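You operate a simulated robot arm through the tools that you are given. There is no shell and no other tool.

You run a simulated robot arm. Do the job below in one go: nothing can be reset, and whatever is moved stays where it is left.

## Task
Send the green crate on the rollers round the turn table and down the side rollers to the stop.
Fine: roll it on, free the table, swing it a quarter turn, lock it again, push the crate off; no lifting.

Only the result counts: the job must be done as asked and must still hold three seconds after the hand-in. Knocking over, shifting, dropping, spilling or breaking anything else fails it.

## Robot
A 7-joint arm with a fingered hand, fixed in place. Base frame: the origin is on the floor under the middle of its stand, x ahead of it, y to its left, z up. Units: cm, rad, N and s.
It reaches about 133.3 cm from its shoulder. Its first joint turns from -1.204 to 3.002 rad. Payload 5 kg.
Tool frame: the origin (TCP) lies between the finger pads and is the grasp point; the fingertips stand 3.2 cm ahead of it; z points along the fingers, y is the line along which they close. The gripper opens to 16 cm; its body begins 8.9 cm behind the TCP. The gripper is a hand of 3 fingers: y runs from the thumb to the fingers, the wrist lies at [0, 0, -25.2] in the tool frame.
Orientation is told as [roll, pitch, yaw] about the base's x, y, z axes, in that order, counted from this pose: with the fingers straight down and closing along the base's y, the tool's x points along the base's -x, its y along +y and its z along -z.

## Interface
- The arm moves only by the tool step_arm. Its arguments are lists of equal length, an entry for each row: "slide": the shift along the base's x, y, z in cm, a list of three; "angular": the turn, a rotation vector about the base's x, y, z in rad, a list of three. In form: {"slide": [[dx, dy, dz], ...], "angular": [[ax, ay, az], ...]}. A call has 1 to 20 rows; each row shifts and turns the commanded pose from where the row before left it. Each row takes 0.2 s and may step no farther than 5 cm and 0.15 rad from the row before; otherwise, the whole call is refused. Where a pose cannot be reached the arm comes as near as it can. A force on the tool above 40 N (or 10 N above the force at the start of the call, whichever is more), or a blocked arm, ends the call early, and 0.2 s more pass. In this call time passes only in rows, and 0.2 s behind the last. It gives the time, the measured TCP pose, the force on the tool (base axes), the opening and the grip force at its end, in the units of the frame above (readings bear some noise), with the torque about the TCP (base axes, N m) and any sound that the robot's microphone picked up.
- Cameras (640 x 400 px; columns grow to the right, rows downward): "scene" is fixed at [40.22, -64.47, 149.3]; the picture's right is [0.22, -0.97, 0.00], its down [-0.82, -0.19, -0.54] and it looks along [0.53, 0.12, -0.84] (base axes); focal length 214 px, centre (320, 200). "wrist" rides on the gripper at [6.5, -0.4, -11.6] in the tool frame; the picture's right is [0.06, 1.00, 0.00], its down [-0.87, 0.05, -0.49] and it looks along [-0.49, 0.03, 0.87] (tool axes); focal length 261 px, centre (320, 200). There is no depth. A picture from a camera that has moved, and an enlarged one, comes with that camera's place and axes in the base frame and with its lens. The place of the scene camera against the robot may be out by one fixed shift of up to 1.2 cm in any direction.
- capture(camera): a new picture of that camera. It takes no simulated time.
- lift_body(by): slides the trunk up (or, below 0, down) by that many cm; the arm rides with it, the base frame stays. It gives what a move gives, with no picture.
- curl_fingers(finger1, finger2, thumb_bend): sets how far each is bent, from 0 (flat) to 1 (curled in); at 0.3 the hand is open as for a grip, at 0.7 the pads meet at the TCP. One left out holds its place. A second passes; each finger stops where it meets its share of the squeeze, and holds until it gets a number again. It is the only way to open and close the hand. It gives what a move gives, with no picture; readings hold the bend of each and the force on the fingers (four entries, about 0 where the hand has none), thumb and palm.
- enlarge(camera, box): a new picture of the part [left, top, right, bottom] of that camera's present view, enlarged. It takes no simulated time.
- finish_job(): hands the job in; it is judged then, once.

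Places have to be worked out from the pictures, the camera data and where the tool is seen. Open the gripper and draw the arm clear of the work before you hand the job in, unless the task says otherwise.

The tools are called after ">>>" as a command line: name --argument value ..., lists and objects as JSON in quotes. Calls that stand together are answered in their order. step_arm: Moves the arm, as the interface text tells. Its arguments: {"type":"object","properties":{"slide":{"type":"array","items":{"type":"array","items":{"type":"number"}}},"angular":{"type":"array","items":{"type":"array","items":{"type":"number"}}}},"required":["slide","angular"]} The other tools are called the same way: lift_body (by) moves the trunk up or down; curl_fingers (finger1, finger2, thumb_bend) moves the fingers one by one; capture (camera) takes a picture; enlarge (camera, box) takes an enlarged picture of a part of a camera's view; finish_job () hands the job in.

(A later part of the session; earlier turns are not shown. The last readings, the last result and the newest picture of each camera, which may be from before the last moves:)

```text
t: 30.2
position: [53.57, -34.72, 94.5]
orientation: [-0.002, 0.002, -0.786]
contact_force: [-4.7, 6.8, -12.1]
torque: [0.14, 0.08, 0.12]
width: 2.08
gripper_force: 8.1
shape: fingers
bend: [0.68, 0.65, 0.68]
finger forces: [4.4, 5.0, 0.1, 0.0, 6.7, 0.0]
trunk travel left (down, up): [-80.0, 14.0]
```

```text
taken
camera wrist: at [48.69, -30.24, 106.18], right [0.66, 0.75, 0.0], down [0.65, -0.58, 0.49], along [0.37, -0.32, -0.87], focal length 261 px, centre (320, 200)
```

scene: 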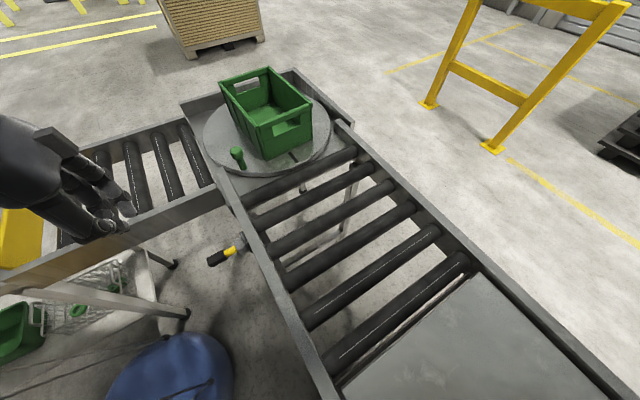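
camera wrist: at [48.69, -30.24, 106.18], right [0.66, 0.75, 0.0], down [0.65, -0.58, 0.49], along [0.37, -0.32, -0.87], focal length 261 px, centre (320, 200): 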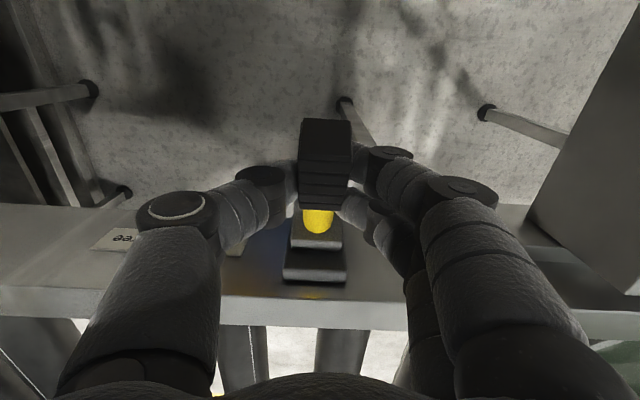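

Force has built up (12 N downward) and the fingers are being spread, so the lever appears to be at its upper stop. I'll open the fingers, rise straight up, and check the lever's angle.

>>> curl_fingers --finger1 0.4 --finger2 0.4 --thumb_bend 0.4

>>> step_arm --slide '[[0, 0, 4], [0, 0, 4], [0, 0, 4], [-1, 1, 4], [-1, 1, 4], [-1, 1, 4], [-1, 1, 1]]' --angular '[[0, 0, 0], [0, 0, 0], [0, 0, 0], [0, 0, 0], [0, 0, 0], [0, 0, 0], [0, 0, 0]]'

>>> enlarge --camera "scene" --box '[200, 210, 300, 290]'

>>> capture --camera "wrist"

```text
t: 31.2
position: [53.66, -34.75, 94.62]
orientation: [-0.001, -0.001, -0.786]
contact_force: [0.0, 0.2, -0.1]
torque: [0.02, 0.02, 0.0]
width: 12.74
gripper_force: 0.2
shape: fingers
bend: [0.4, 0.4, 0.4]
finger forces: [0.0, 0.0, 0.0, 0.0, 0.0, 0.1]
trunk travel left (down, up): [-80.0, 14.0]
```

```text
t: 32.8
position: [49.73, -30.67, 119.59]
orientation: [0.001, -0.001, -0.785]
contact_force: [0.1, -0.4, -0.4]
torque: [-0.01, 0.01, 0.03]
width: 12.78
gripper_force: 0.1
shape: fingers
bend: [0.4, 0.4, 0.4]
finger forces: [0.1, 0.1, 0.0, 0.0, 0.0, 0.2]
trunk travel left (down, up): [-80.0, 14.0]
```

```text
5.00 times, centred on (250, 250) of scene
camera zoom: at [40.22, -64.47, 149.3], right [0.22, -0.97, 0.0], down [-0.82, -0.19, -0.54], along [0.53, 0.12, -0.84], focal length 1072 px, centre (670, -50)
```

zoom: 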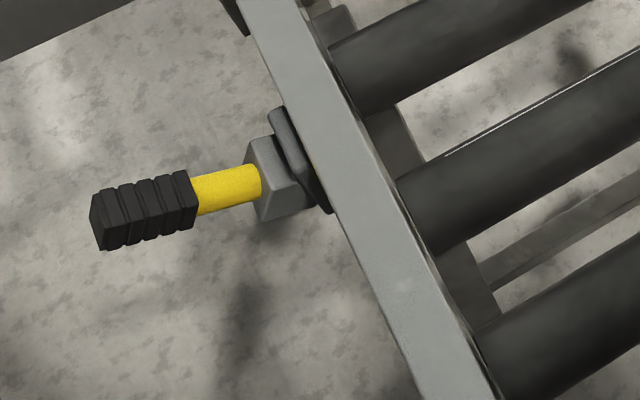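

```text
taken
camera wrist: at [44.79, -26.31, 131.23], right [0.66, 0.75, 0.0], down [0.65, -0.58, 0.49], along [0.37, -0.33, -0.87], focal length 261 px, centre (320, 200)
```

wrist: 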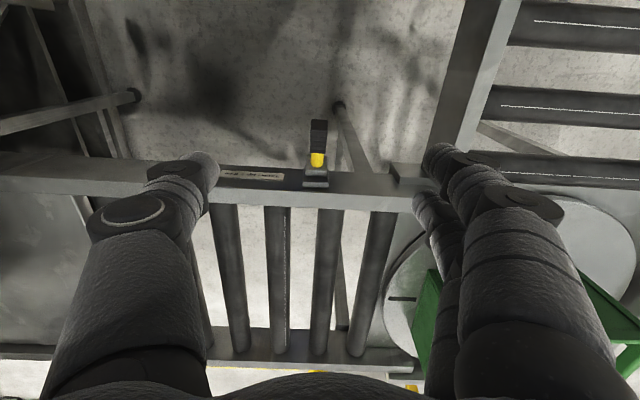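

The lever tip is now at z≈95, about 31° above level and mirroring the start, so the table should be free. Next I'll move over the green peg at about (82.4,-28.1) with the hand open to locate it accurately.

>>> step_arm --slide '[[4.1, 0.3, 0], [4.1, 0.3, 0], [4.1, 0.3, 0], [4.1, 0.3, 0], [4.1, 0.3, 0], [4.1, 0.3, 0], [4.1, 0.3, 0], [4.0, 0.4, 0]]' --angular '[[0, 0, 0], [0, 0, 0], [0, 0, 0], [0, 0, 0], [0, 0, 0], [0, 0, 0], [0, 0, 0], [0, 0, 0]]'

>>> capture --camera "wrist"

>>> capture --camera "scene"

```text
t: 34.6
position: [82.54, -28.2, 119.65]
orientation: [-0.002, 0.001, -0.787]
contact_force: [0.4, -0.3, -0.6]
torque: [-0.05, 0.04, 0.03]
width: 12.79
gripper_force: 0.0
shape: fingers
bend: [0.4, 0.4, 0.4]
finger forces: [0.0, 0.1, 0.0, 0.0, 0.1, 0.1]
trunk travel left (down, up): [-80.0, 14.0]
```

```text
taken
camera wrist: at [77.61, -23.73, 131.16], right [0.66, 0.75, 0.0], down [0.65, -0.58, 0.49], along [0.37, -0.33, -0.87], focal length 261 px, centre (320, 200)
```

wrist: 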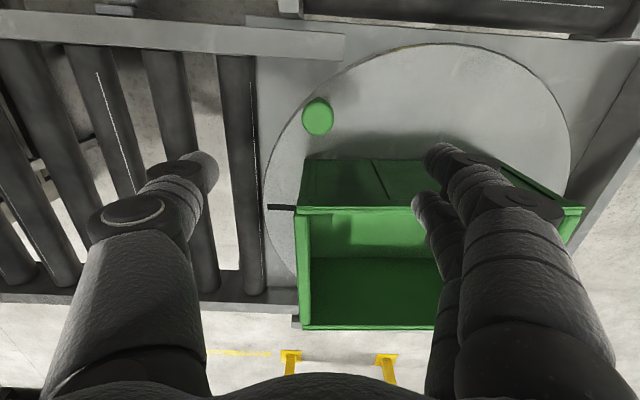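

```text
taken
```

scene: 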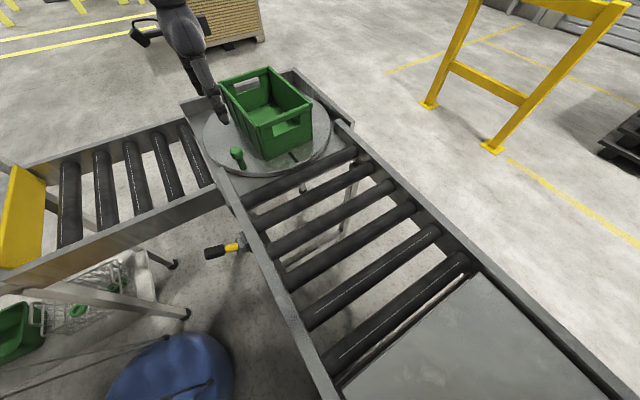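

The peg top shows near (82.0,-28.0), almost under the TCP, and the crate's side wall lies about 8 cm from it. I'll descend around the peg to z≈99.

>>> step_arm --slide '[[-0.25, 0.1, -3.5], [-0.25, 0.1, -3.5], [0, 0, -3.5], [0, 0, -3.5], [0, 0, -3.4], [0, 0, -3.2]]' --angular '[[0, 0, 0], [0, 0, 0], [0, 0, 0], [0, 0, 0], [0, 0, 0], [0, 0, 0]]'

>>> capture --camera "wrist"

>>> capture --camera "scene"

```text
t: 36.0
position: [82.07, -28.12, 98.87]
orientation: [-0.001, 0.001, -0.786]
contact_force: [0.8, -0.3, -0.8]
torque: [0.01, -0.01, 0.02]
width: 12.76
gripper_force: 0.0
shape: fingers
bend: [0.4, 0.4, 0.4]
finger forces: [0.0, 0.1, 0.0, 0.0, 0.1, 0.0]
trunk travel left (down, up): [-80.0, 14.0]
```

```text
taken
camera wrist: at [77.05, -23.67, 110.46], right [0.66, 0.75, 0.0], down [0.65, -0.58, 0.49], along [0.37, -0.32, -0.87], focal length 261 px, centre (320, 200)
```

wrist: 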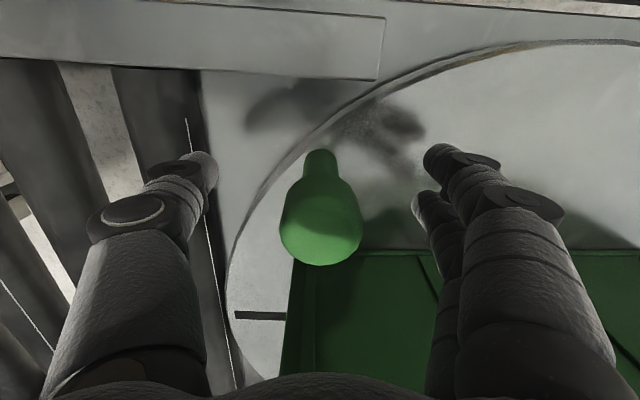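

```text
taken
```

scene: 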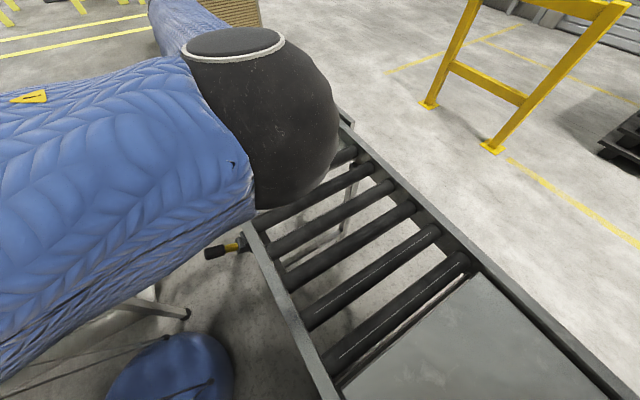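

The peg stands centred between thumb and fingers. I'll close on its knob.

>>> curl_fingers --finger1 0.7 --finger2 0.7 --thumb_bend 0.7

>>> capture --camera "wrist"

```text
t: 37.0
position: [81.82, -27.96, 98.88]
orientation: [0.0, 0.0, -0.784]
contact_force: [-2.2, 1.7, -2.6]
torque: [0.06, 0.04, 0.03]
width: 3.23
gripper_force: 13.5
shape: fingers
bend: [0.66, 0.63, 0.66]
finger forces: [4.8, 8.2, 0.0, 0.0, 13.4, 0.0]
trunk travel left (down, up): [-80.0, 14.0]
```

```text
taken
camera wrist: at [76.92, -23.6, 110.5], right [0.66, 0.75, 0.0], down [0.65, -0.58, 0.49], along [0.37, -0.33, -0.87], focal length 261 px, centre (320, 200)
```

wrist: 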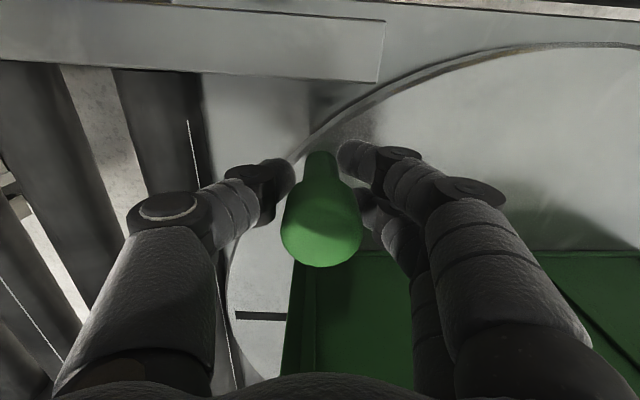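

The knob is firmly gripped (13 N). I'll test the table with a small clockwise swing (peg moving +y first), turning the hand along with it.

>>> step_arm --slide '[[0.02, 0.94, 0], [0.05, 0.94, 0], [0.23, 1.87, 0]]' --angular '[[0, 0, -0.039], [0, 0, -0.039], [0, 0, -0.0785]]'

>>> capture --camera "wrist"

```text
t: 37.8
position: [82.22, -24.08, 98.93]
orientation: [-0.002, -0.002, -0.941]
contact_force: [-2.6, -1.1, -6.2]
torque: [0.01, 0.06, 0.02]
width: 3.21
gripper_force: 12.8
shape: fingers
bend: [0.66, 0.63, 0.66]
finger forces: [4.4, 7.8, 0.0, 0.0, 13.4, 0.0]
trunk travel left (down, up): [-80.0, 14.0]
```

```text
taken
camera wrist: at [78.05, -18.99, 110.53], right [0.77, 0.64, 0.0], down [0.56, -0.67, 0.49], along [0.31, -0.38, -0.87], focal length 261 px, centre (320, 200)
```

wrist: 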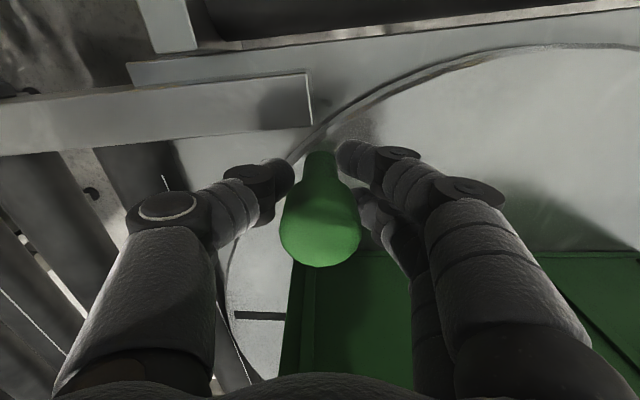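

The table turns freely and carries the crate with it. I'll continue the arc to the halfway point.

>>> step_arm --slide '[[0.36, 1.85, 0], [0.51, 1.82, 0], [0.66, 1.76, 0], [0.79, 1.72, 0], [0.92, 1.64, 0], [1.04, 1.57, 0], [1.17, 1.48, 0], [1.28, 1.38, 0]]' --angular '[[0, 0, -0.0785], [0, 0, -0.0785], [0, 0, -0.0785], [0, 0, -0.0785], [0, 0, -0.0785], [0, 0, -0.0785], [0, 0, -0.0785], [0, 0, -0.0785]]'

>>> capture --camera "wrist"

>>> capture --camera "scene"

```text
t: 39.6
position: [89.09, -11.0, 99.03]
orientation: [-0.001, 0.0, -1.57]
contact_force: [0.5, -0.8, -7.8]
torque: [-0.03, -0.05, 0.06]
width: 3.22
gripper_force: 12.7
shape: fingers
bend: [0.66, 0.63, 0.66]
finger forces: [4.7, 9.2, 0.0, 0.1, 12.0, 0.0]
trunk travel left (down, up): [-80.0, 14.0]
```

```text
taken
camera wrist: at [88.69, -4.4, 110.56], right [1.0, 0.06, 0.0], down [0.05, -0.87, 0.49], along [0.03, -0.49, -0.87], focal length 261 px, centre (320, 200)
```

wrist: 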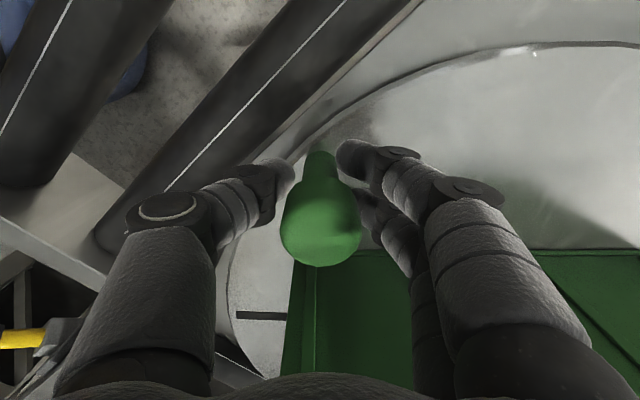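

```text
taken
```

scene: 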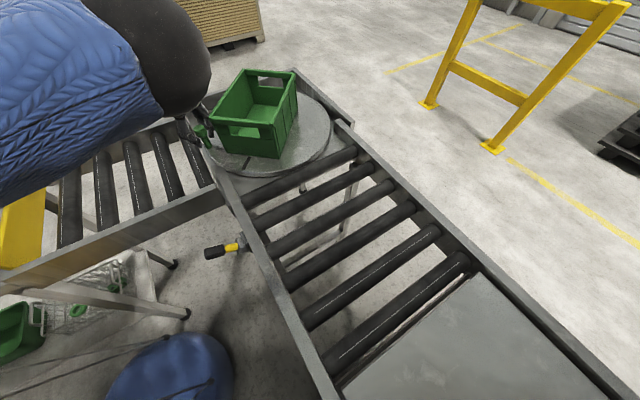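

Halfway: the crate and peg keep the same place relative to the hand, so the arc centre is right. I'll carry on with the second half in two parts.

>>> step_arm --slide '[[1.38, 1.28, 0], [1.48, 1.17, 0], [1.57, 1.04, 0], [1.64, 0.92, 0], [1.72, 0.79, 0], [1.76, 0.66, 0]]' --angular '[[0, 0, -0.0785], [0, 0, -0.0785], [0, 0, -0.0785], [0, 0, -0.0785], [0, 0, -0.0785], [0, 0, -0.0785]]'

>>> capture --camera "wrist"

```text
t: 41.0
position: [98.58, -5.2, 98.85]
orientation: [0.0, -0.001, -2.042]
contact_force: [2.4, -4.4, -2.3]
torque: [-0.14, -0.08, 0.03]
width: 3.2
gripper_force: 14.2
shape: fingers
bend: [0.66, 0.63, 0.66]
finger forces: [5.6, 10.9, 0.0, 0.1, 11.2, 0.1]
trunk travel left (down, up): [-80.0, 14.0]
```

```text
taken
camera wrist: at [101.16, 0.91, 110.55], right [0.92, -0.4, 0.0], down [-0.35, -0.8, 0.49], along [-0.2, -0.45, -0.87], focal length 261 px, centre (320, 200)
```

wrist: 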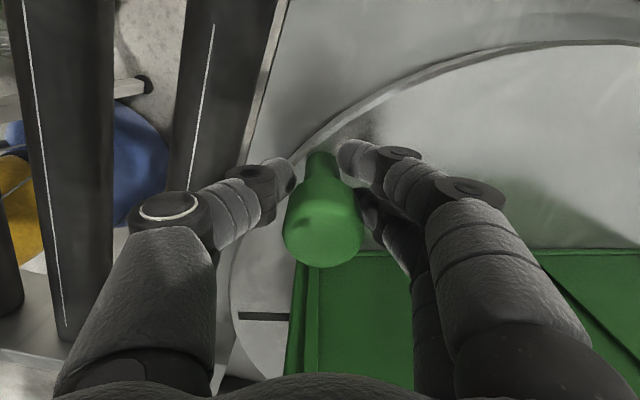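

All is well; the small inward force suggests trimming y slightly. I'll do the last 18° of the swing.

>>> step_arm --slide '[[1.82, 0.4, 0], [1.85, 0.28, 0], [1.87, 0.15, 0], [1.88, 0.0, 0]]' --angular '[[0, 0, -0.0785], [0, 0, -0.0785], [0, 0, -0.0785], [0, 0, -0.0785]]'

>>> capture --camera "wrist"

>>> capture --camera "scene"

```text
t: 42.0
position: [105.63, -1.32, 99.2]
orientation: [-0.041, 0.04, -2.351]
contact_force: [12.6, 35.7, -5.9]
torque: [1.11, 0.29, -0.2]
width: 1.3
gripper_force: 19.2
shape: fingers
bend: [0.7, 0.7, 0.7]
finger forces: [0.0, 37.6, 0.1, 0.1, 0.0, 0.0]
trunk travel left (down, up): [-80.0, 14.0]
```

```text
taken
camera wrist: at [109.94, 2.99, 111.05], right [0.75, -0.66, -0.04], down [-0.57, -0.68, 0.46], along [-0.33, -0.32, -0.89], focal length 261 px, centre (320, 200)
```

wrist: 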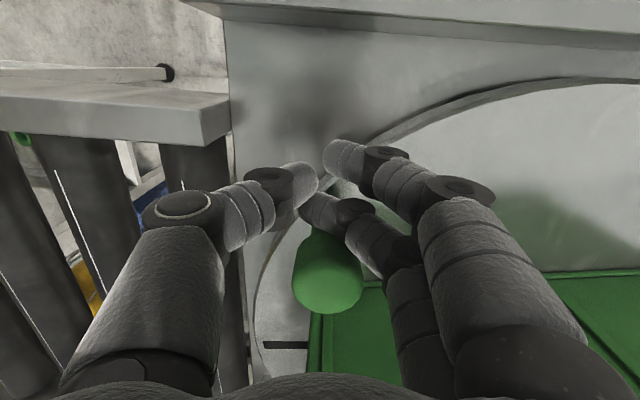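

```text
taken
```

scene: 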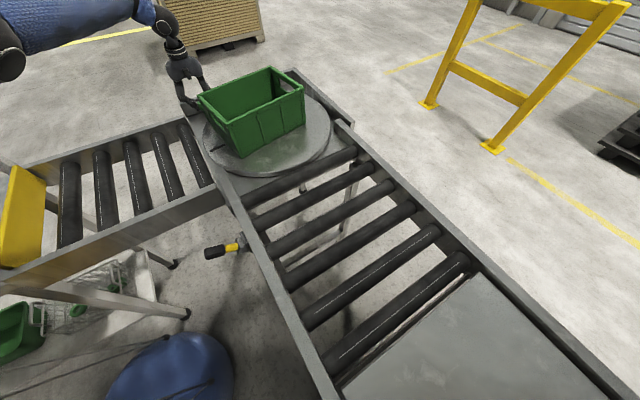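

The grip slipped off the knob near the end: the hand now sits about 3.7 cm outside it, with one finger pressing on it at 36 N. The peg is near (103.4,-4.4), so about 84° is done. I'll ease the hand outward to relieve the force and then rise above the peg.

>>> step_arm --slide '[[0.7, 1.5, 0], [0.3, 1.5, 0]]' --angular '[[0, 0, 0], [0, 0, 0]]'

```text
t: 42.6
position: [106.01, -1.57, 98.96]
orientation: [0.002, 0.005, -2.358]
contact_force: [0.6, -0.5, -0.8]
torque: [0.03, 0.01, -0.03]
width: 1.25
gripper_force: 0.0
shape: fingers
bend: [0.7, 0.7, 0.7]
finger forces: [0.1, 0.0, 0.0, 0.0, 0.0, 0.0]
out of reach, approached as far as the arm can: row 1, 2
trunk travel left (down, up): [-80.0, 14.0]
```

The force is gone. I'll rise straight up above the knob, then step back towards the robot and look at the table's angle.

>>> step_arm --slide '[[0, 0, 3], [-0.5, 0, 4], [-1.5, -0.5, 4], [-2, -1, 4], [-2, -1, 4]]' --angular '[[0, 0, 0], [0, 0, 0], [0, 0, 0], [0, 0, 0], [0, 0, 0]]'

>>> capture --camera "wrist"

>>> capture --camera "scene"

>>> enlarge --camera "scene" --box '[170, 60, 370, 185]'

```text
t: 43.8
position: [101.76, -3.28, 117.63]
orientation: [0.003, 0.0, -2.355]
contact_force: [-0.6, -0.5, -0.2]
torque: [-0.02, 0.01, -0.02]
width: 1.24
gripper_force: 0.1
shape: fingers
bend: [0.7, 0.7, 0.7]
finger forces: [0.0, 0.0, 0.0, 0.0, 0.0, 0.0]
out of reach, approached as far as the arm can: row 5
trunk travel left (down, up): [-80.0, 14.0]
```

```text
taken
camera wrist: at [105.98, 1.7, 129.29], right [0.75, -0.66, 0.0], down [-0.57, -0.65, 0.49], along [-0.32, -0.37, -0.87], focal length 261 px, centre (320, 200)
```

wrist: 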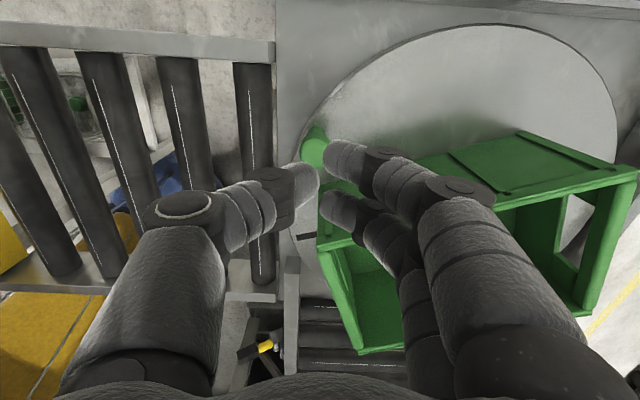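

```text
taken
```

scene: 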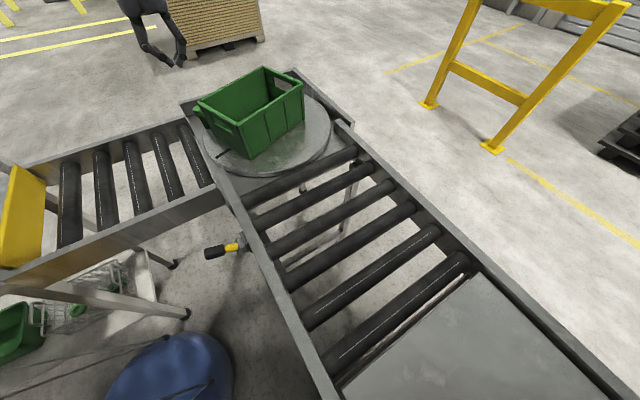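

```text
3.20 times, centred on (270, 122) of scene
camera zoom: at [40.22, -64.47, 149.3], right [0.22, -0.97, 0.0], down [-0.82, -0.19, -0.54], along [0.53, 0.12, -0.84], focal length 686 px, centre (480, 448)
```

zoom: 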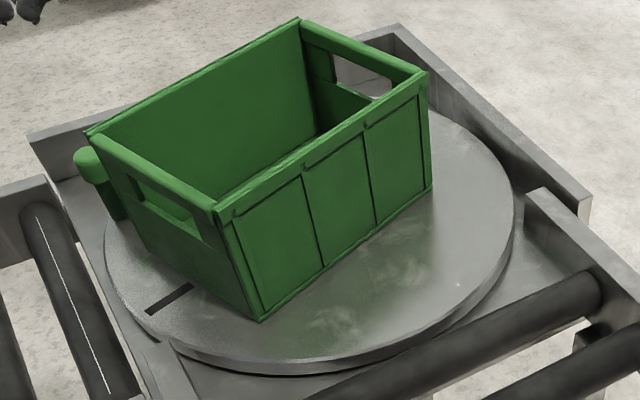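

The peg is at about (99.5,-4.75) and the disk mark at about 151°, so roughly 75° is turned and 15° remain. The arm is near its reach limit there, so I'll finish by pushing the knob from the robot side with the closed fingers, the knob nestled between the two knuckles. First I'll go to a pre-contact spot above the side rollers with a milder yaw.

>>> step_arm --slide '[[-2.2, -0.1, 0], [-2.2, -0.1, 0], [-2.2, -0.1, 0], [-2.2, -0.1, 0], [-2.2, -0.1, 0], [-2.2, -0.1, 0]]' --angular '[[0, 0, 0.1175], [0, 0, 0.1175], [0, 0, 0.1175], [0, 0, 0.1175], [0, 0, 0.1175], [0, 0, 0.1175]]'

>>> capture --camera "wrist"

```text
t: 45.2
position: [88.54, -4.2, 117.71]
orientation: [0.003, 0.002, -1.649]
contact_force: [-0.4, 0.4, -0.9]
torque: [0.01, -0.01, 0.0]
width: 1.25
gripper_force: 0.1
shape: fingers
bend: [0.7, 0.7, 0.7]
finger forces: [0.1, 0.1, 0.0, 0.0, 0.0, 0.0]
trunk travel left (down, up): [-80.0, 14.0]
```

```text
taken
camera wrist: at [88.65, 2.38, 129.32], right [1.0, -0.02, 0.0], down [-0.01, -0.87, 0.49], along [-0.01, -0.49, -0.87], focal length 261 px, centre (320, 200)
```

wrist: 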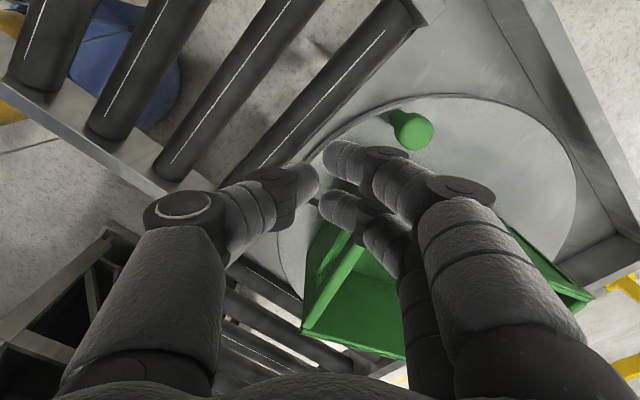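

The knob shows near (99.1,-5.0) and the spot below the hand is clear. I'll descend to z≈97.5.

>>> step_arm --slide '[[0, 0, -4.2], [0, 0, -4.2], [0, 0, -4.2], [0, 0, -4], [0, 0, -3.6]]' --angular '[[0, 0, 0], [0, 0, 0], [0, 0, 0], [0, 0, 0], [0, 0, 0]]'

>>> capture --camera "wrist"

>>> capture --camera "scene"

```text
t: 46.4
position: [88.84, -4.15, 97.28]
orientation: [0.002, 0.0, -1.65]
contact_force: [-0.1, -0.1, 1.3]
torque: [0.01, 0.04, 0.02]
width: 1.22
gripper_force: 0.0
shape: fingers
bend: [0.7, 0.7, 0.7]
finger forces: [0.1, 0.0, 0.0, 0.0, 0.1, 0.0]
trunk travel left (down, up): [-80.0, 14.0]
```

```text
taken
camera wrist: at [88.83, 2.45, 108.92], right [1.0, -0.02, 0.0], down [-0.02, -0.87, 0.49], along [-0.01, -0.49, -0.87], focal length 261 px, centre (320, 200)
```

wrist: 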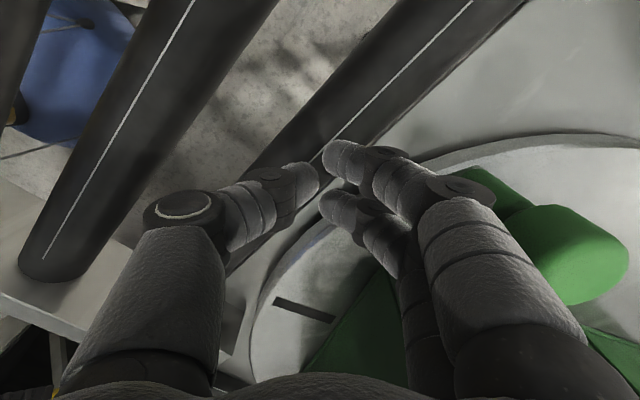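

```text
taken
```

scene: 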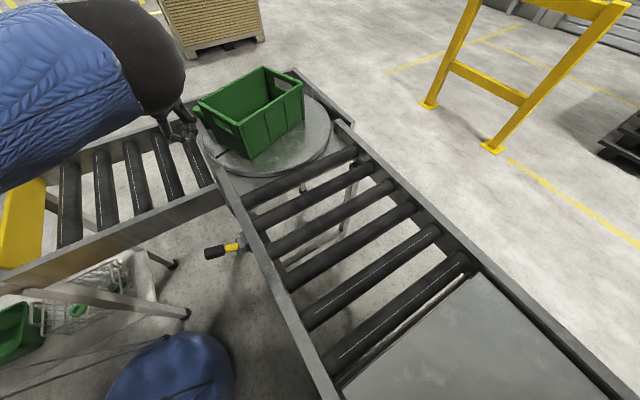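

The knob is straight ahead of the knuckles, about 10 cm along +x. I'll advance gently until contact.

>>> step_arm --slide '[[1.3, -0.1, 0], [1.3, -0.1, 0], [1.0, 0, 0], [0.8, 0, 0]]' --angular '[[0, 0, 0], [0, 0, 0], [0, 0, 0], [0, 0, 0]]'

>>> capture --camera "wrist"

>>> enlarge --camera "scene" --box '[150, 60, 350, 185]'

```text
t: 47.4
position: [93.13, -4.44, 97.26]
orientation: [0.0, 0.0, -1.651]
contact_force: [-0.8, -0.5, -0.1]
torque: [0.03, 0.01, -0.03]
width: 1.22
gripper_force: 0.2
shape: fingers
bend: [0.7, 0.7, 0.7]
finger forces: [0.0, 0.6, 0.1, 0.1, 0.1, 0.0]
trunk travel left (down, up): [-80.0, 14.0]
```

```text
taken
camera wrist: at [93.19, 2.16, 108.93], right [1.0, -0.02, 0.0], down [-0.02, -0.87, 0.49], along [-0.01, -0.49, -0.87], focal length 261 px, centre (320, 200)
```

wrist: 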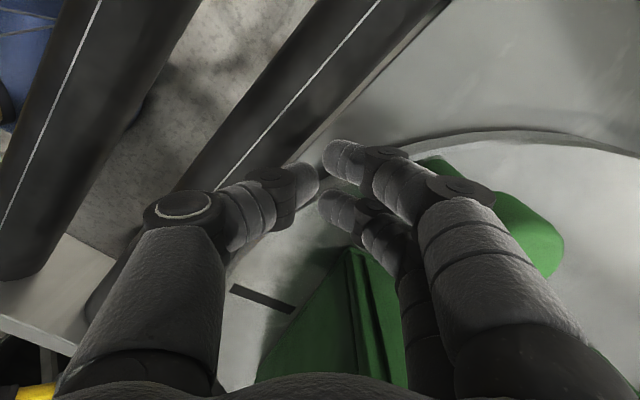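

```text
3.20 times, centred on (250, 122) of scene
camera zoom: at [40.22, -64.47, 149.3], right [0.22, -0.97, 0.0], down [-0.82, -0.19, -0.54], along [0.53, 0.12, -0.84], focal length 686 px, centre (544, 448)
```

zoom: 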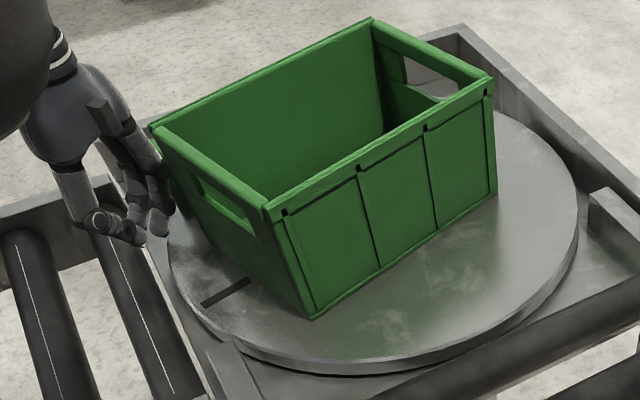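

Contact is just being made (finger 2 reads 0.6 N), with clearance to the crate corner. I'll push along the arc, turning the hand with the table, for about 12°.

>>> step_arm --slide '[[0.86, 0.42, 0], [0.87, 0.4, 0], [0.89, 0.37, 0], [0.9, 0.35, 0], [0.91, 0.31, 0], [0.92, 0.29, 0]]' --angular '[[0, 0, -0.0358], [0, 0, -0.0358], [0, 0, -0.0358], [0, 0, -0.0358], [0, 0, -0.0358], [0, 0, -0.0358]]'

>>> capture --camera "wrist"

>>> enlarge --camera "scene" --box '[150, 60, 350, 185]'

```text
t: 48.8
position: [98.37, -2.21, 97.39]
orientation: [0.001, 0.0, -1.866]
contact_force: [-0.7, 0.7, -0.2]
torque: [0.01, -0.02, 0.01]
width: 1.23
gripper_force: 0.8
shape: fingers
bend: [0.7, 0.7, 0.7]
finger forces: [0.1, 1.2, 0.0, 0.0, 0.0, 0.1]
trunk travel left (down, up): [-80.0, 14.0]
```

```text
taken
camera wrist: at [99.87, 4.25, 108.99], right [0.97, -0.23, 0.0], down [-0.2, -0.85, 0.49], along [-0.11, -0.48, -0.87], focal length 261 px, centre (320, 200)
```

wrist: 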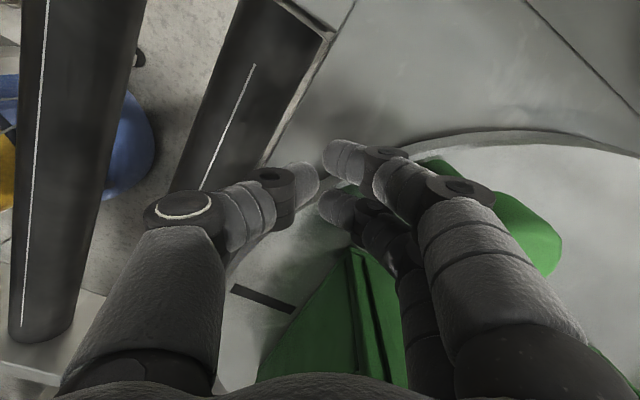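

```text
3.20 times, centred on (250, 122) of scene
camera zoom: at [40.22, -64.47, 149.3], right [0.22, -0.97, 0.0], down [-0.82, -0.19, -0.54], along [0.53, 0.12, -0.84], focal length 686 px, centre (544, 448)
```

zoom: 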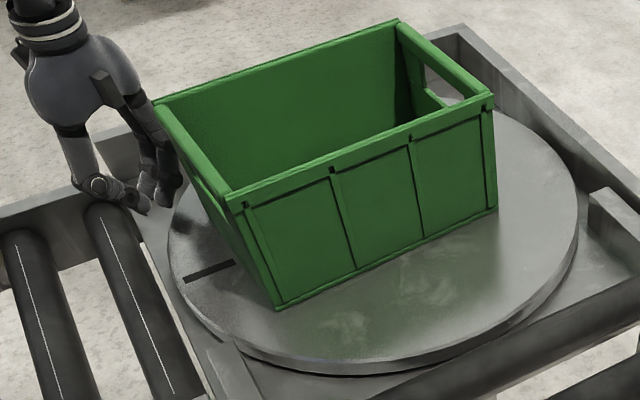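

The table followed the hand. The mark now measures about 135-136° (it started at 225°), so the turn is close to 90°. I'll back off, rise, and measure it with the wrist camera from above.

>>> step_arm --slide '[[-1.9, 0.5, 0], [-1.9, 0.5, 0], [-1, 0.5, 4], [-1, 0.5, 4], [-1, 0, 4], [-1, -1, 4], [-1, -2, 4]]' --angular '[[0, 0, 0], [0, 0, 0], [0, 0, 0], [0, 0, 0.1], [0, 0, 0.1], [0, 0, 0.1], [0, 0, 0.1]]'

>>> capture --camera "wrist"

>>> enlarge --camera "scene" --box '[150, 60, 350, 185]'

```text
t: 50.4
position: [89.49, -3.47, 117.47]
orientation: [-0.001, 0.001, -1.463]
contact_force: [0.2, 0.9, -0.1]
torque: [0.03, -0.01, 0.03]
width: 1.23
gripper_force: 0.1
shape: fingers
bend: [0.7, 0.7, 0.7]
finger forces: [0.0, 0.0, 0.1, 0.1, 0.0, 0.0]
trunk travel left (down, up): [-80.0, 14.0]
```

```text
taken
camera wrist: at [88.4, 3.14, 129.0], right [0.99, 0.17, 0.0], down [0.15, -0.86, 0.49], along [0.08, -0.48, -0.87], focal length 261 px, centre (320, 200)
```

wrist: 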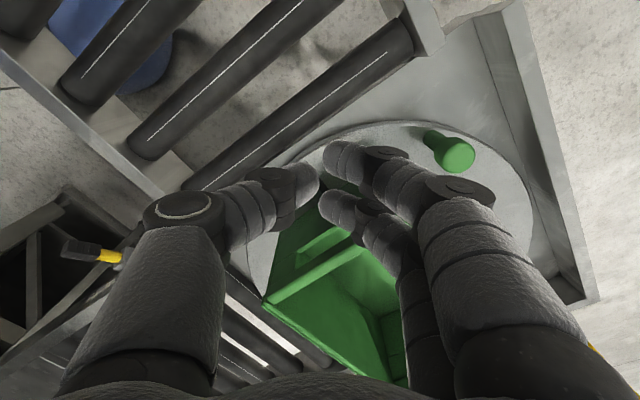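

```text
3.20 times, centred on (250, 122) of scene
camera zoom: at [40.22, -64.47, 149.3], right [0.22, -0.97, 0.0], down [-0.82, -0.19, -0.54], along [0.53, 0.12, -0.84], focal length 686 px, centre (544, 448)
```

zoom: 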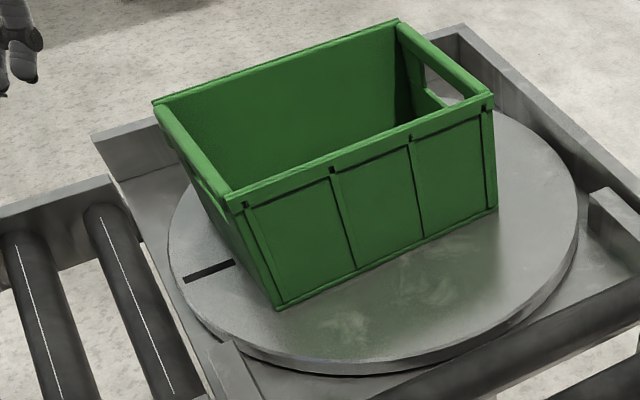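

Taking the grip readings as reference, the peg went from (81.9,-28) to about (105,-3.9), a turn of roughly 89-90°, which is good. Now I'll return over the lever with the hand closed to push it down and lock the table.

>>> step_arm --slide '[[-3.75, -2.93, 0], [-3.75, -2.93, 0], [-3.75, -2.93, 0], [-3.75, -2.93, 0], [-3.75, -2.93, 0], [-3.75, -2.93, 0], [-3.75, -2.93, 0], [-3.75, -2.93, 0], [-3.75, -2.93, 0], [-3.75, -2.93, 0]]' --angular '[[0, 0, 0.0678], [0, 0, 0.0678], [0, 0, 0.0678], [0, 0, 0.0678], [0, 0, 0.0678], [0, 0, 0.0678], [0, 0, 0.0678], [0, 0, 0.0678], [0, 0, 0.0678], [0, 0, 0.0678]]'

>>> capture --camera "wrist"

>>> capture --camera "scene"

```text
t: 52.6
position: [52.01, -32.74, 117.45]
orientation: [0.004, -0.001, -0.785]
contact_force: [-0.4, -0.5, -0.3]
torque: [0.02, -0.05, -0.03]
width: 1.25
gripper_force: 0.1
shape: fingers
bend: [0.7, 0.7, 0.7]
finger forces: [0.0, 0.0, 0.0, 0.0, 0.0, 0.0]
trunk travel left (down, up): [-80.0, 14.0]
```

```text
taken
camera wrist: at [47.04, -28.36, 129.07], right [0.66, 0.75, 0.0], down [0.65, -0.58, 0.49], along [0.37, -0.32, -0.87], focal length 261 px, centre (320, 200)
```

wrist: 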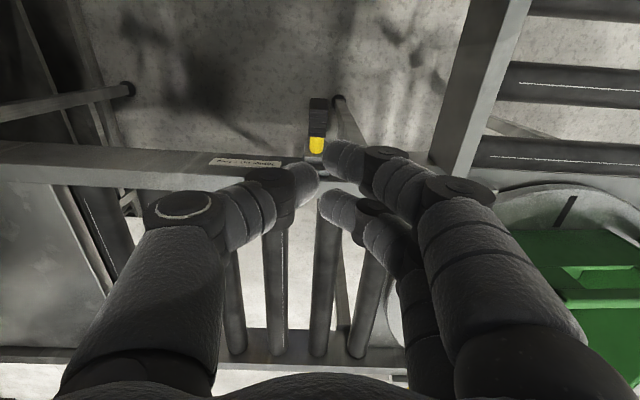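

```text
taken
```

scene: 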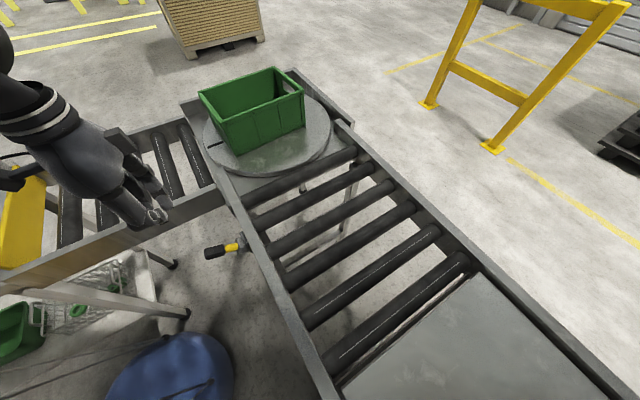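

The mark now reads 135° from the wrist camera, so the quarter turn is right. The lever tip is below the hand, so I'll descend slowly and press it down.

>>> step_arm --slide '[[0, 0, -4.5], [0, 0, -4.5], [0, 0, -4.5], [0, 0, -3], [0, 0, -1.5]]' --angular '[[0, 0, 0], [0, 0, 0], [0, 0, 0], [0, 0, 0], [0, 0, 0]]'

>>> capture --camera "wrist"

```text
t: 53.8
position: [52.14, -32.62, 99.25]
orientation: [0.001, 0.0, -0.788]
contact_force: [0.5, -1.1, -0.4]
torque: [-0.01, 0.0, 0.03]
width: 1.24
gripper_force: 0.1
shape: fingers
bend: [0.7, 0.7, 0.7]
finger forces: [0.1, 0.0, 0.1, 0.0, 0.0, 0.0]
trunk travel left (down, up): [-80.0, 14.0]
```

```text
taken
camera wrist: at [47.21, -28.14, 110.86], right [0.66, 0.75, 0.0], down [0.65, -0.58, 0.49], along [0.37, -0.33, -0.87], focal length 261 px, centre (320, 200)
```

wrist: 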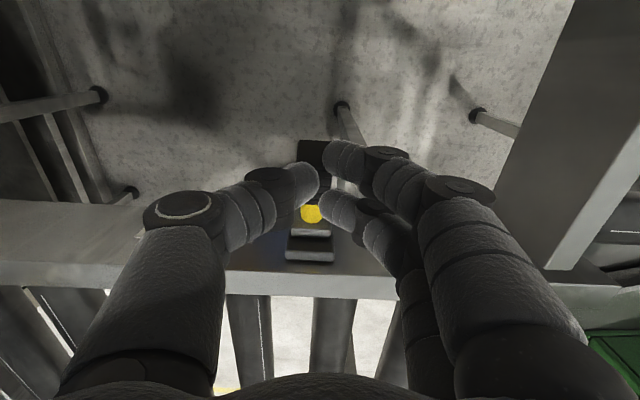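

The fingertips sit right above the handle, about 0.4 cm to one side. I'll correct and press down slowly.

>>> step_arm --slide '[[-0.3, -0.3, 0], [0, 0, -1], [0, 0, -1], [0, 0, -1], [0, 0, -1], [0, 0, -1]]' --angular '[[0, 0, 0], [0, 0, 0], [0, 0, 0], [0, 0, 0], [0, 0, 0], [0, 0, 0]]'

>>> capture --camera "wrist"

```text
t: 55.2
position: [51.83, -32.79, 94.34]
orientation: [-0.001, 0.002, -0.79]
contact_force: [0.4, 2.3, 0.6]
torque: [0.06, -0.05, -0.03]
width: 1.47
gripper_force: 1.3
shape: fingers
bend: [0.69, 0.69, 0.7]
finger forces: [1.3, 0.9, 0.0, 0.1, 0.1, 0.0]
trunk travel left (down, up): [-80.0, 14.0]
```

```text
taken
camera wrist: at [46.87, -28.48, 105.98], right [0.66, 0.75, 0.0], down [0.65, -0.58, 0.49], along [0.37, -0.33, -0.87], focal length 261 px, centre (320, 200)
```

wrist: 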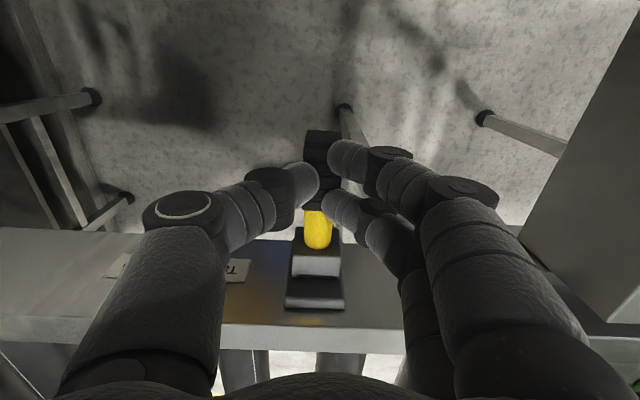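

The lever is moving down under light pressure. I'll continue.

>>> step_arm --slide '[[0, 0, -0.9], [0, 0, -0.9], [0, 0, -0.9], [0, 0, -0.9]]' --angular '[[0, 0, 0], [0, 0, 0], [0, 0, 0], [0, 0, 0]]'

>>> capture --camera "wrist"

```text
t: 56.2
position: [51.75, -32.9, 90.78]
orientation: [-0.002, 0.001, -0.79]
contact_force: [0.8, 1.7, 1.5]
torque: [0.08, -0.06, 0.02]
width: 1.26
gripper_force: 0.8
shape: fingers
bend: [0.7, 0.69, 0.7]
finger forces: [0.0, 2.1, 0.0, 0.0, 0.0, 0.0]
trunk travel left (down, up): [-80.0, 14.0]
```

```text
taken
camera wrist: at [46.84, -28.45, 102.38], right [0.66, 0.75, 0.0], down [0.65, -0.58, 0.49], along [0.37, -0.33, -0.87], focal length 261 px, centre (320, 200)
```

wrist: 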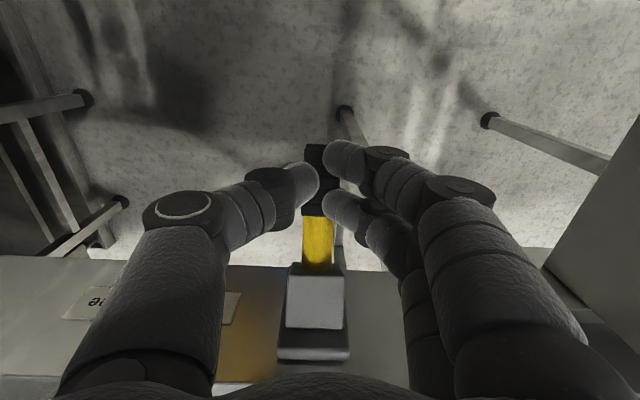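

The lever is below level now, so I'll keep pressing until the force shows the lower stop.

>>> step_arm --slide '[[0, 0, -0.7], [0, 0, -0.7], [0, 0, -0.6]]' --angular '[[0, 0, 0], [0, 0, 0], [0, 0, 0]]'

>>> capture --camera "wrist"

```text
t: 57.0
position: [51.98, -32.71, 89.25]
orientation: [0.008, -0.002, -0.787]
contact_force: [-3.5, 7.7, 23.7]
torque: [0.03, -0.13, 0.11]
width: 1.3
gripper_force: 12.2
shape: fingers
bend: [0.7, 0.71, 0.71]
finger forces: [0.1, 12.6, 0.0, 0.0, 12.2, 0.1]
trunk travel left (down, up): [-80.0, 14.0]
stopped in row 3: the force on the tool passed its limit at 43 N (the readings are from after the stop); the commanded pose is now the measured one
```

```text
taken
camera wrist: at [46.95, -28.31, 100.94], right [0.66, 0.75, 0.01], down [0.65, -0.58, 0.49], along [0.37, -0.32, -0.87], focal length 261 px, centre (320, 200)
```

wrist: 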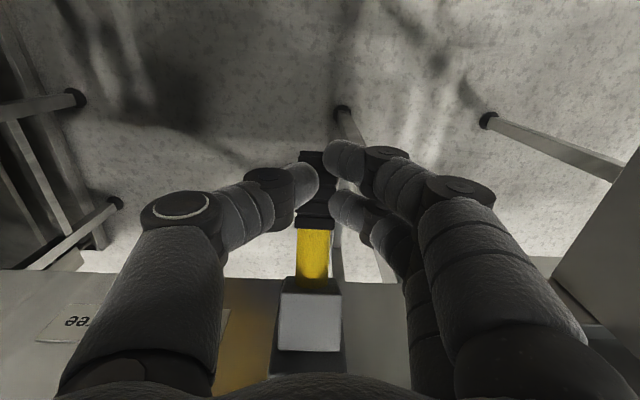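

The lever reached its lower stop with a hard resistance of 43 N. I'll rise and check that its angle matches the original locked position.

>>> step_arm --slide '[[0, 0, 2], [0, 0, 4], [0, 0, 4], [-1, 1, 4.5], [-1, 1, 4.5], [-1, 1, 4.5], [-1, 1, 4.5]]' --angular '[[0, 0, 0], [0, 0, 0], [0, 0, 0], [0, 0, 0], [0, 0, 0], [0, 0, 0], [0, 0, 0]]'

>>> enlarge --camera "scene" --box '[200, 210, 300, 290]'

>>> capture --camera "scene"

>>> capture --camera "wrist"

```text
t: 58.6
position: [47.9, -28.71, 117.17]
orientation: [0.003, -0.002, -0.789]
contact_force: [-0.2, 0.4, 0.4]
torque: [-0.01, -0.03, 0.0]
width: 1.27
gripper_force: 0.1
shape: fingers
bend: [0.7, 0.7, 0.7]
finger forces: [0.0, 0.0, 0.0, 0.0, 0.1, 0.0]
trunk travel left (down, up): [-80.0, 14.0]
```

```text
5.00 times, centred on (250, 250) of scene
camera zoom: at [40.22, -64.47, 149.3], right [0.22, -0.97, 0.0], down [-0.82, -0.19, -0.54], along [0.53, 0.12, -0.84], focal length 1072 px, centre (670, -50)
```

zoom: 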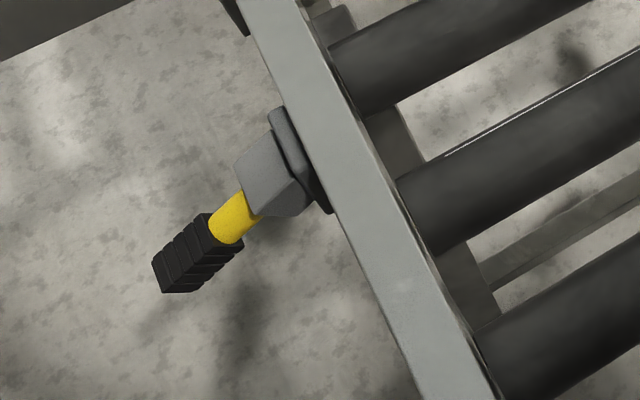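

```text
taken
```

scene: 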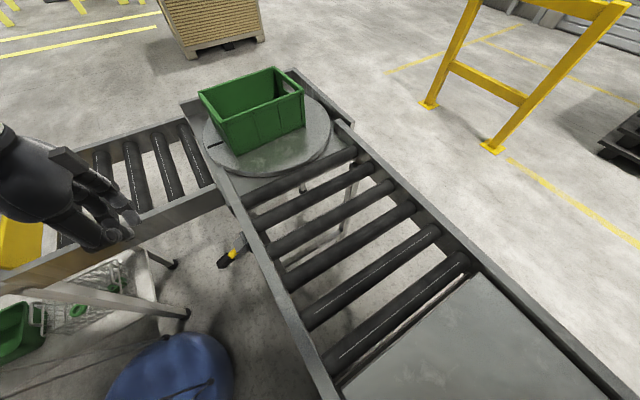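

```text
taken
camera wrist: at [42.97, -24.36, 128.81], right [0.66, 0.75, 0.0], down [0.65, -0.58, 0.49], along [0.37, -0.32, -0.87], focal length 261 px, centre (320, 200)
```

wrist: 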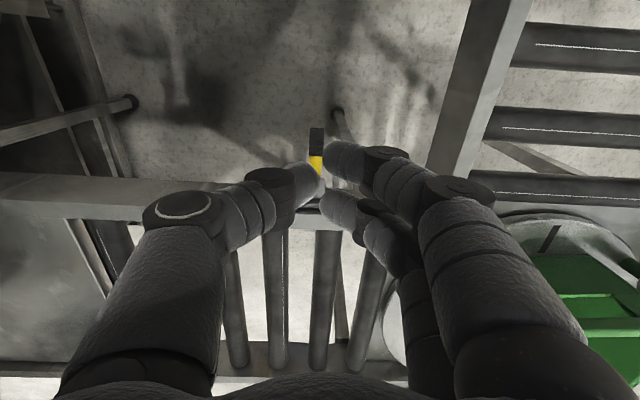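

The lever is back exactly at its original locked angle. The crate centre is near (104.4,-25.9) with its leading wall towards the side rollers. I'll travel over the crate, turning the hand to yaw +45° so the knuckles face down the side line.

>>> step_arm --slide '[[4.4, 0.4, 0], [4.4, 0.4, 0], [4.4, 0.4, 0], [4.4, 0.4, 0], [4.4, 0.4, 0], [4.4, 0.4, 0], [4.4, 0.4, 0], [4.4, 0.4, 0], [4.4, 0.4, 0], [4.4, 0.4, 0], [4.4, 0.4, 0], [4.4, 0.4, 0]]' --angular '[[0, 0, 0.131], [0, 0, 0.131], [0, 0, 0.131], [0, 0, 0.131], [0, 0, 0.131], [0, 0, 0.131], [0, 0, 0.131], [0, 0, 0.131], [0, 0, 0.131], [0, 0, 0.131], [0, 0, 0.131], [0, 0, 0.131]]'

>>> capture --camera "wrist"

>>> capture --camera "scene"

```text
t: 61.2
position: [100.97, -24.05, 117.02]
orientation: [0.005, -0.001, 0.786]
contact_force: [-0.1, -0.1, -1.0]
torque: [0.01, 0.02, 0.0]
width: 1.23
gripper_force: 0.1
shape: fingers
bend: [0.7, 0.7, 0.7]
finger forces: [0.0, 0.1, 0.1, 0.1, 0.0, 0.0]
trunk travel left (down, up): [-80.0, 14.0]
```

```text
taken
camera wrist: at [96.69, -28.82, 128.59], right [-0.75, 0.66, 0.01], down [0.58, 0.65, 0.49], along [0.32, 0.37, -0.87], focal length 261 px, centre (320, 200)
```

wrist: 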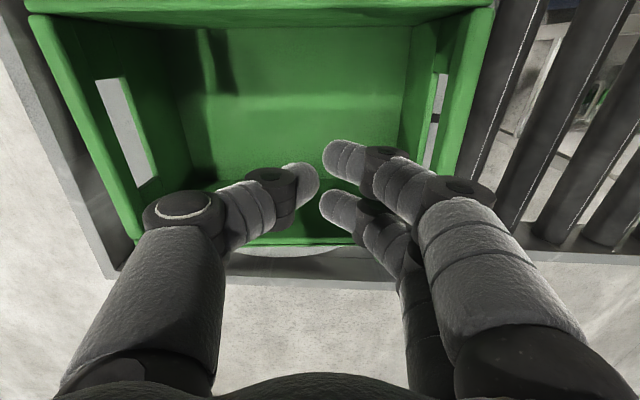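

```text
taken
```

scene: 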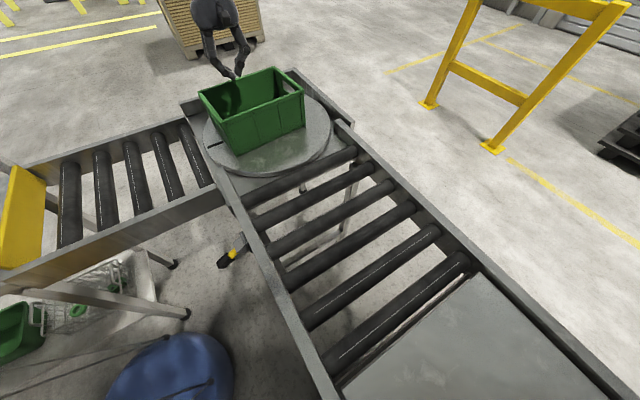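

The crate interior is below the hand: its leading wall is about 9 cm ahead of the TCP and the sides are clear. I'll descend into it to z≈103.

>>> step_arm --slide '[[0, 0, -3.5], [0, 0, -3.5], [0, 0, -3.5], [0, 0, -3.5]]' --angular '[[0, 0, 0], [0, 0, 0], [0, 0, 0], [0, 0, 0]]'

>>> capture --camera "wrist"

```text
t: 62.2
position: [100.98, -24.04, 102.99]
orientation: [0.006, -0.001, 0.785]
contact_force: [0.2, -0.3, -0.8]
torque: [-0.01, 0.06, -0.02]
width: 1.24
gripper_force: 0.0
shape: fingers
bend: [0.7, 0.7, 0.7]
finger forces: [0.1, 0.0, 0.0, 0.0, 0.1, 0.0]
trunk travel left (down, up): [-80.0, 14.0]
```

```text
taken
camera wrist: at [96.69, -28.89, 114.61], right [-0.75, 0.66, 0.01], down [0.58, 0.65, 0.49], along [0.32, 0.37, -0.87], focal length 261 px, centre (320, 200)
```

wrist: 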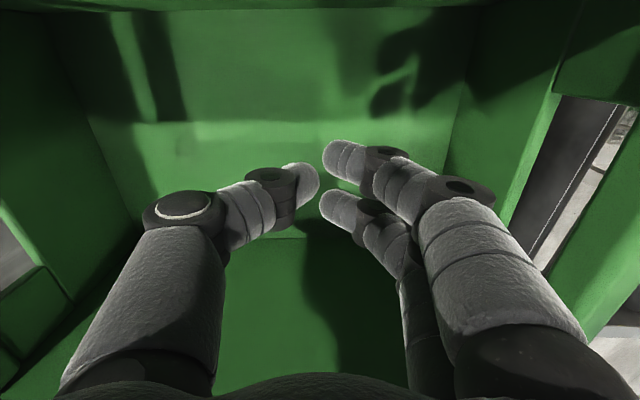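

I'm inside with no contact. I'll push along the side line (−x, +y) in 1.7 cm steps.

>>> step_arm --slide '[[-1.2, 1.2, 0], [-1.0, 1.0, 0], [-1.0, 1.0, 0], [-1.2, 1.2, 0], [-1.2, 1.2, 0], [-1.2, 1.2, 0], [-1.2, 1.2, 0], [-1.2, 1.2, 0]]' --angular '[[0, 0, 0], [0, 0, 0], [0, 0, 0], [0, 0, 0], [0, 0, 0], [0, 0, 0], [0, 0, 0], [0, 0, 0]]'

>>> capture --camera "wrist"

>>> capture --camera "scene"

```text
t: 64.0
position: [91.64, -14.71, 103.16]
orientation: [0.005, -0.002, 0.783]
contact_force: [-0.1, -1.3, 0.3]
torque: [-0.01, 0.01, -0.01]
width: 1.18
gripper_force: 0.1
shape: fingers
bend: [0.7, 0.7, 0.7]
finger forces: [0.9, 0.0, 0.1, 0.0, 0.0, 0.0]
trunk travel left (down, up): [-80.0, 14.0]
```

```text
taken
camera wrist: at [87.25, -19.6, 114.83], right [-0.75, 0.66, 0.01], down [0.58, 0.65, 0.49], along [0.32, 0.37, -0.87], focal length 261 px, centre (320, 200)
```

wrist: 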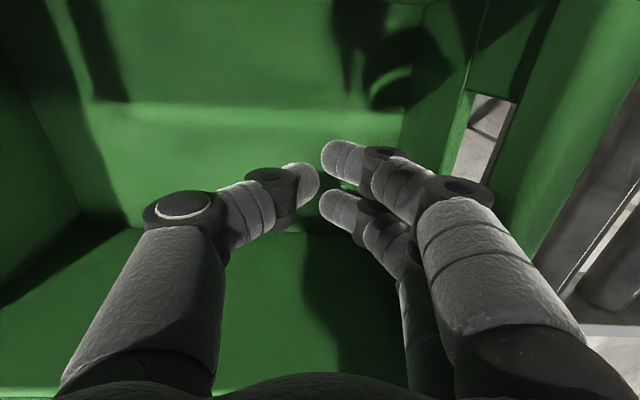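

```text
taken
```

scene: 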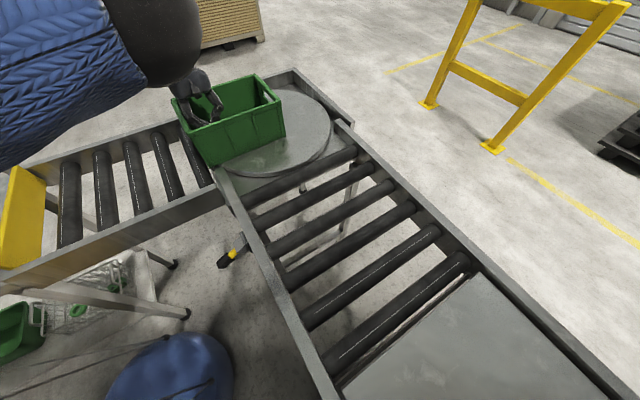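

The crate is entering the side rollers. I'll zoom in to check its clearance from the rail corner.

>>> enlarge --camera "scene" --box '[130, 60, 330, 200]'

```text
2.86 times, centred on (230, 130) of scene
camera zoom: at [40.22, -64.47, 149.3], right [0.22, -0.97, 0.0], down [-0.82, -0.19, -0.54], along [0.53, 0.12, -0.84], focal length 613 px, centre (577, 400)
```

zoom: 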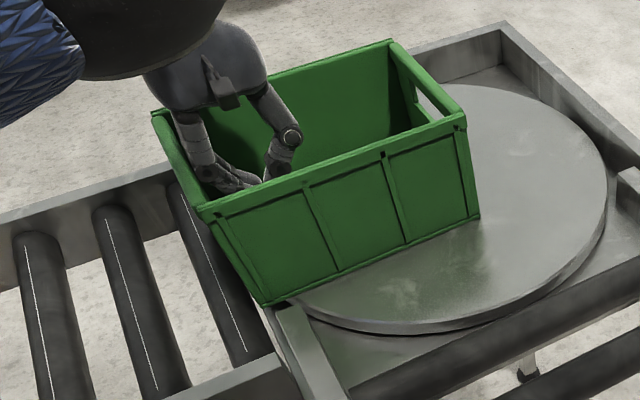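

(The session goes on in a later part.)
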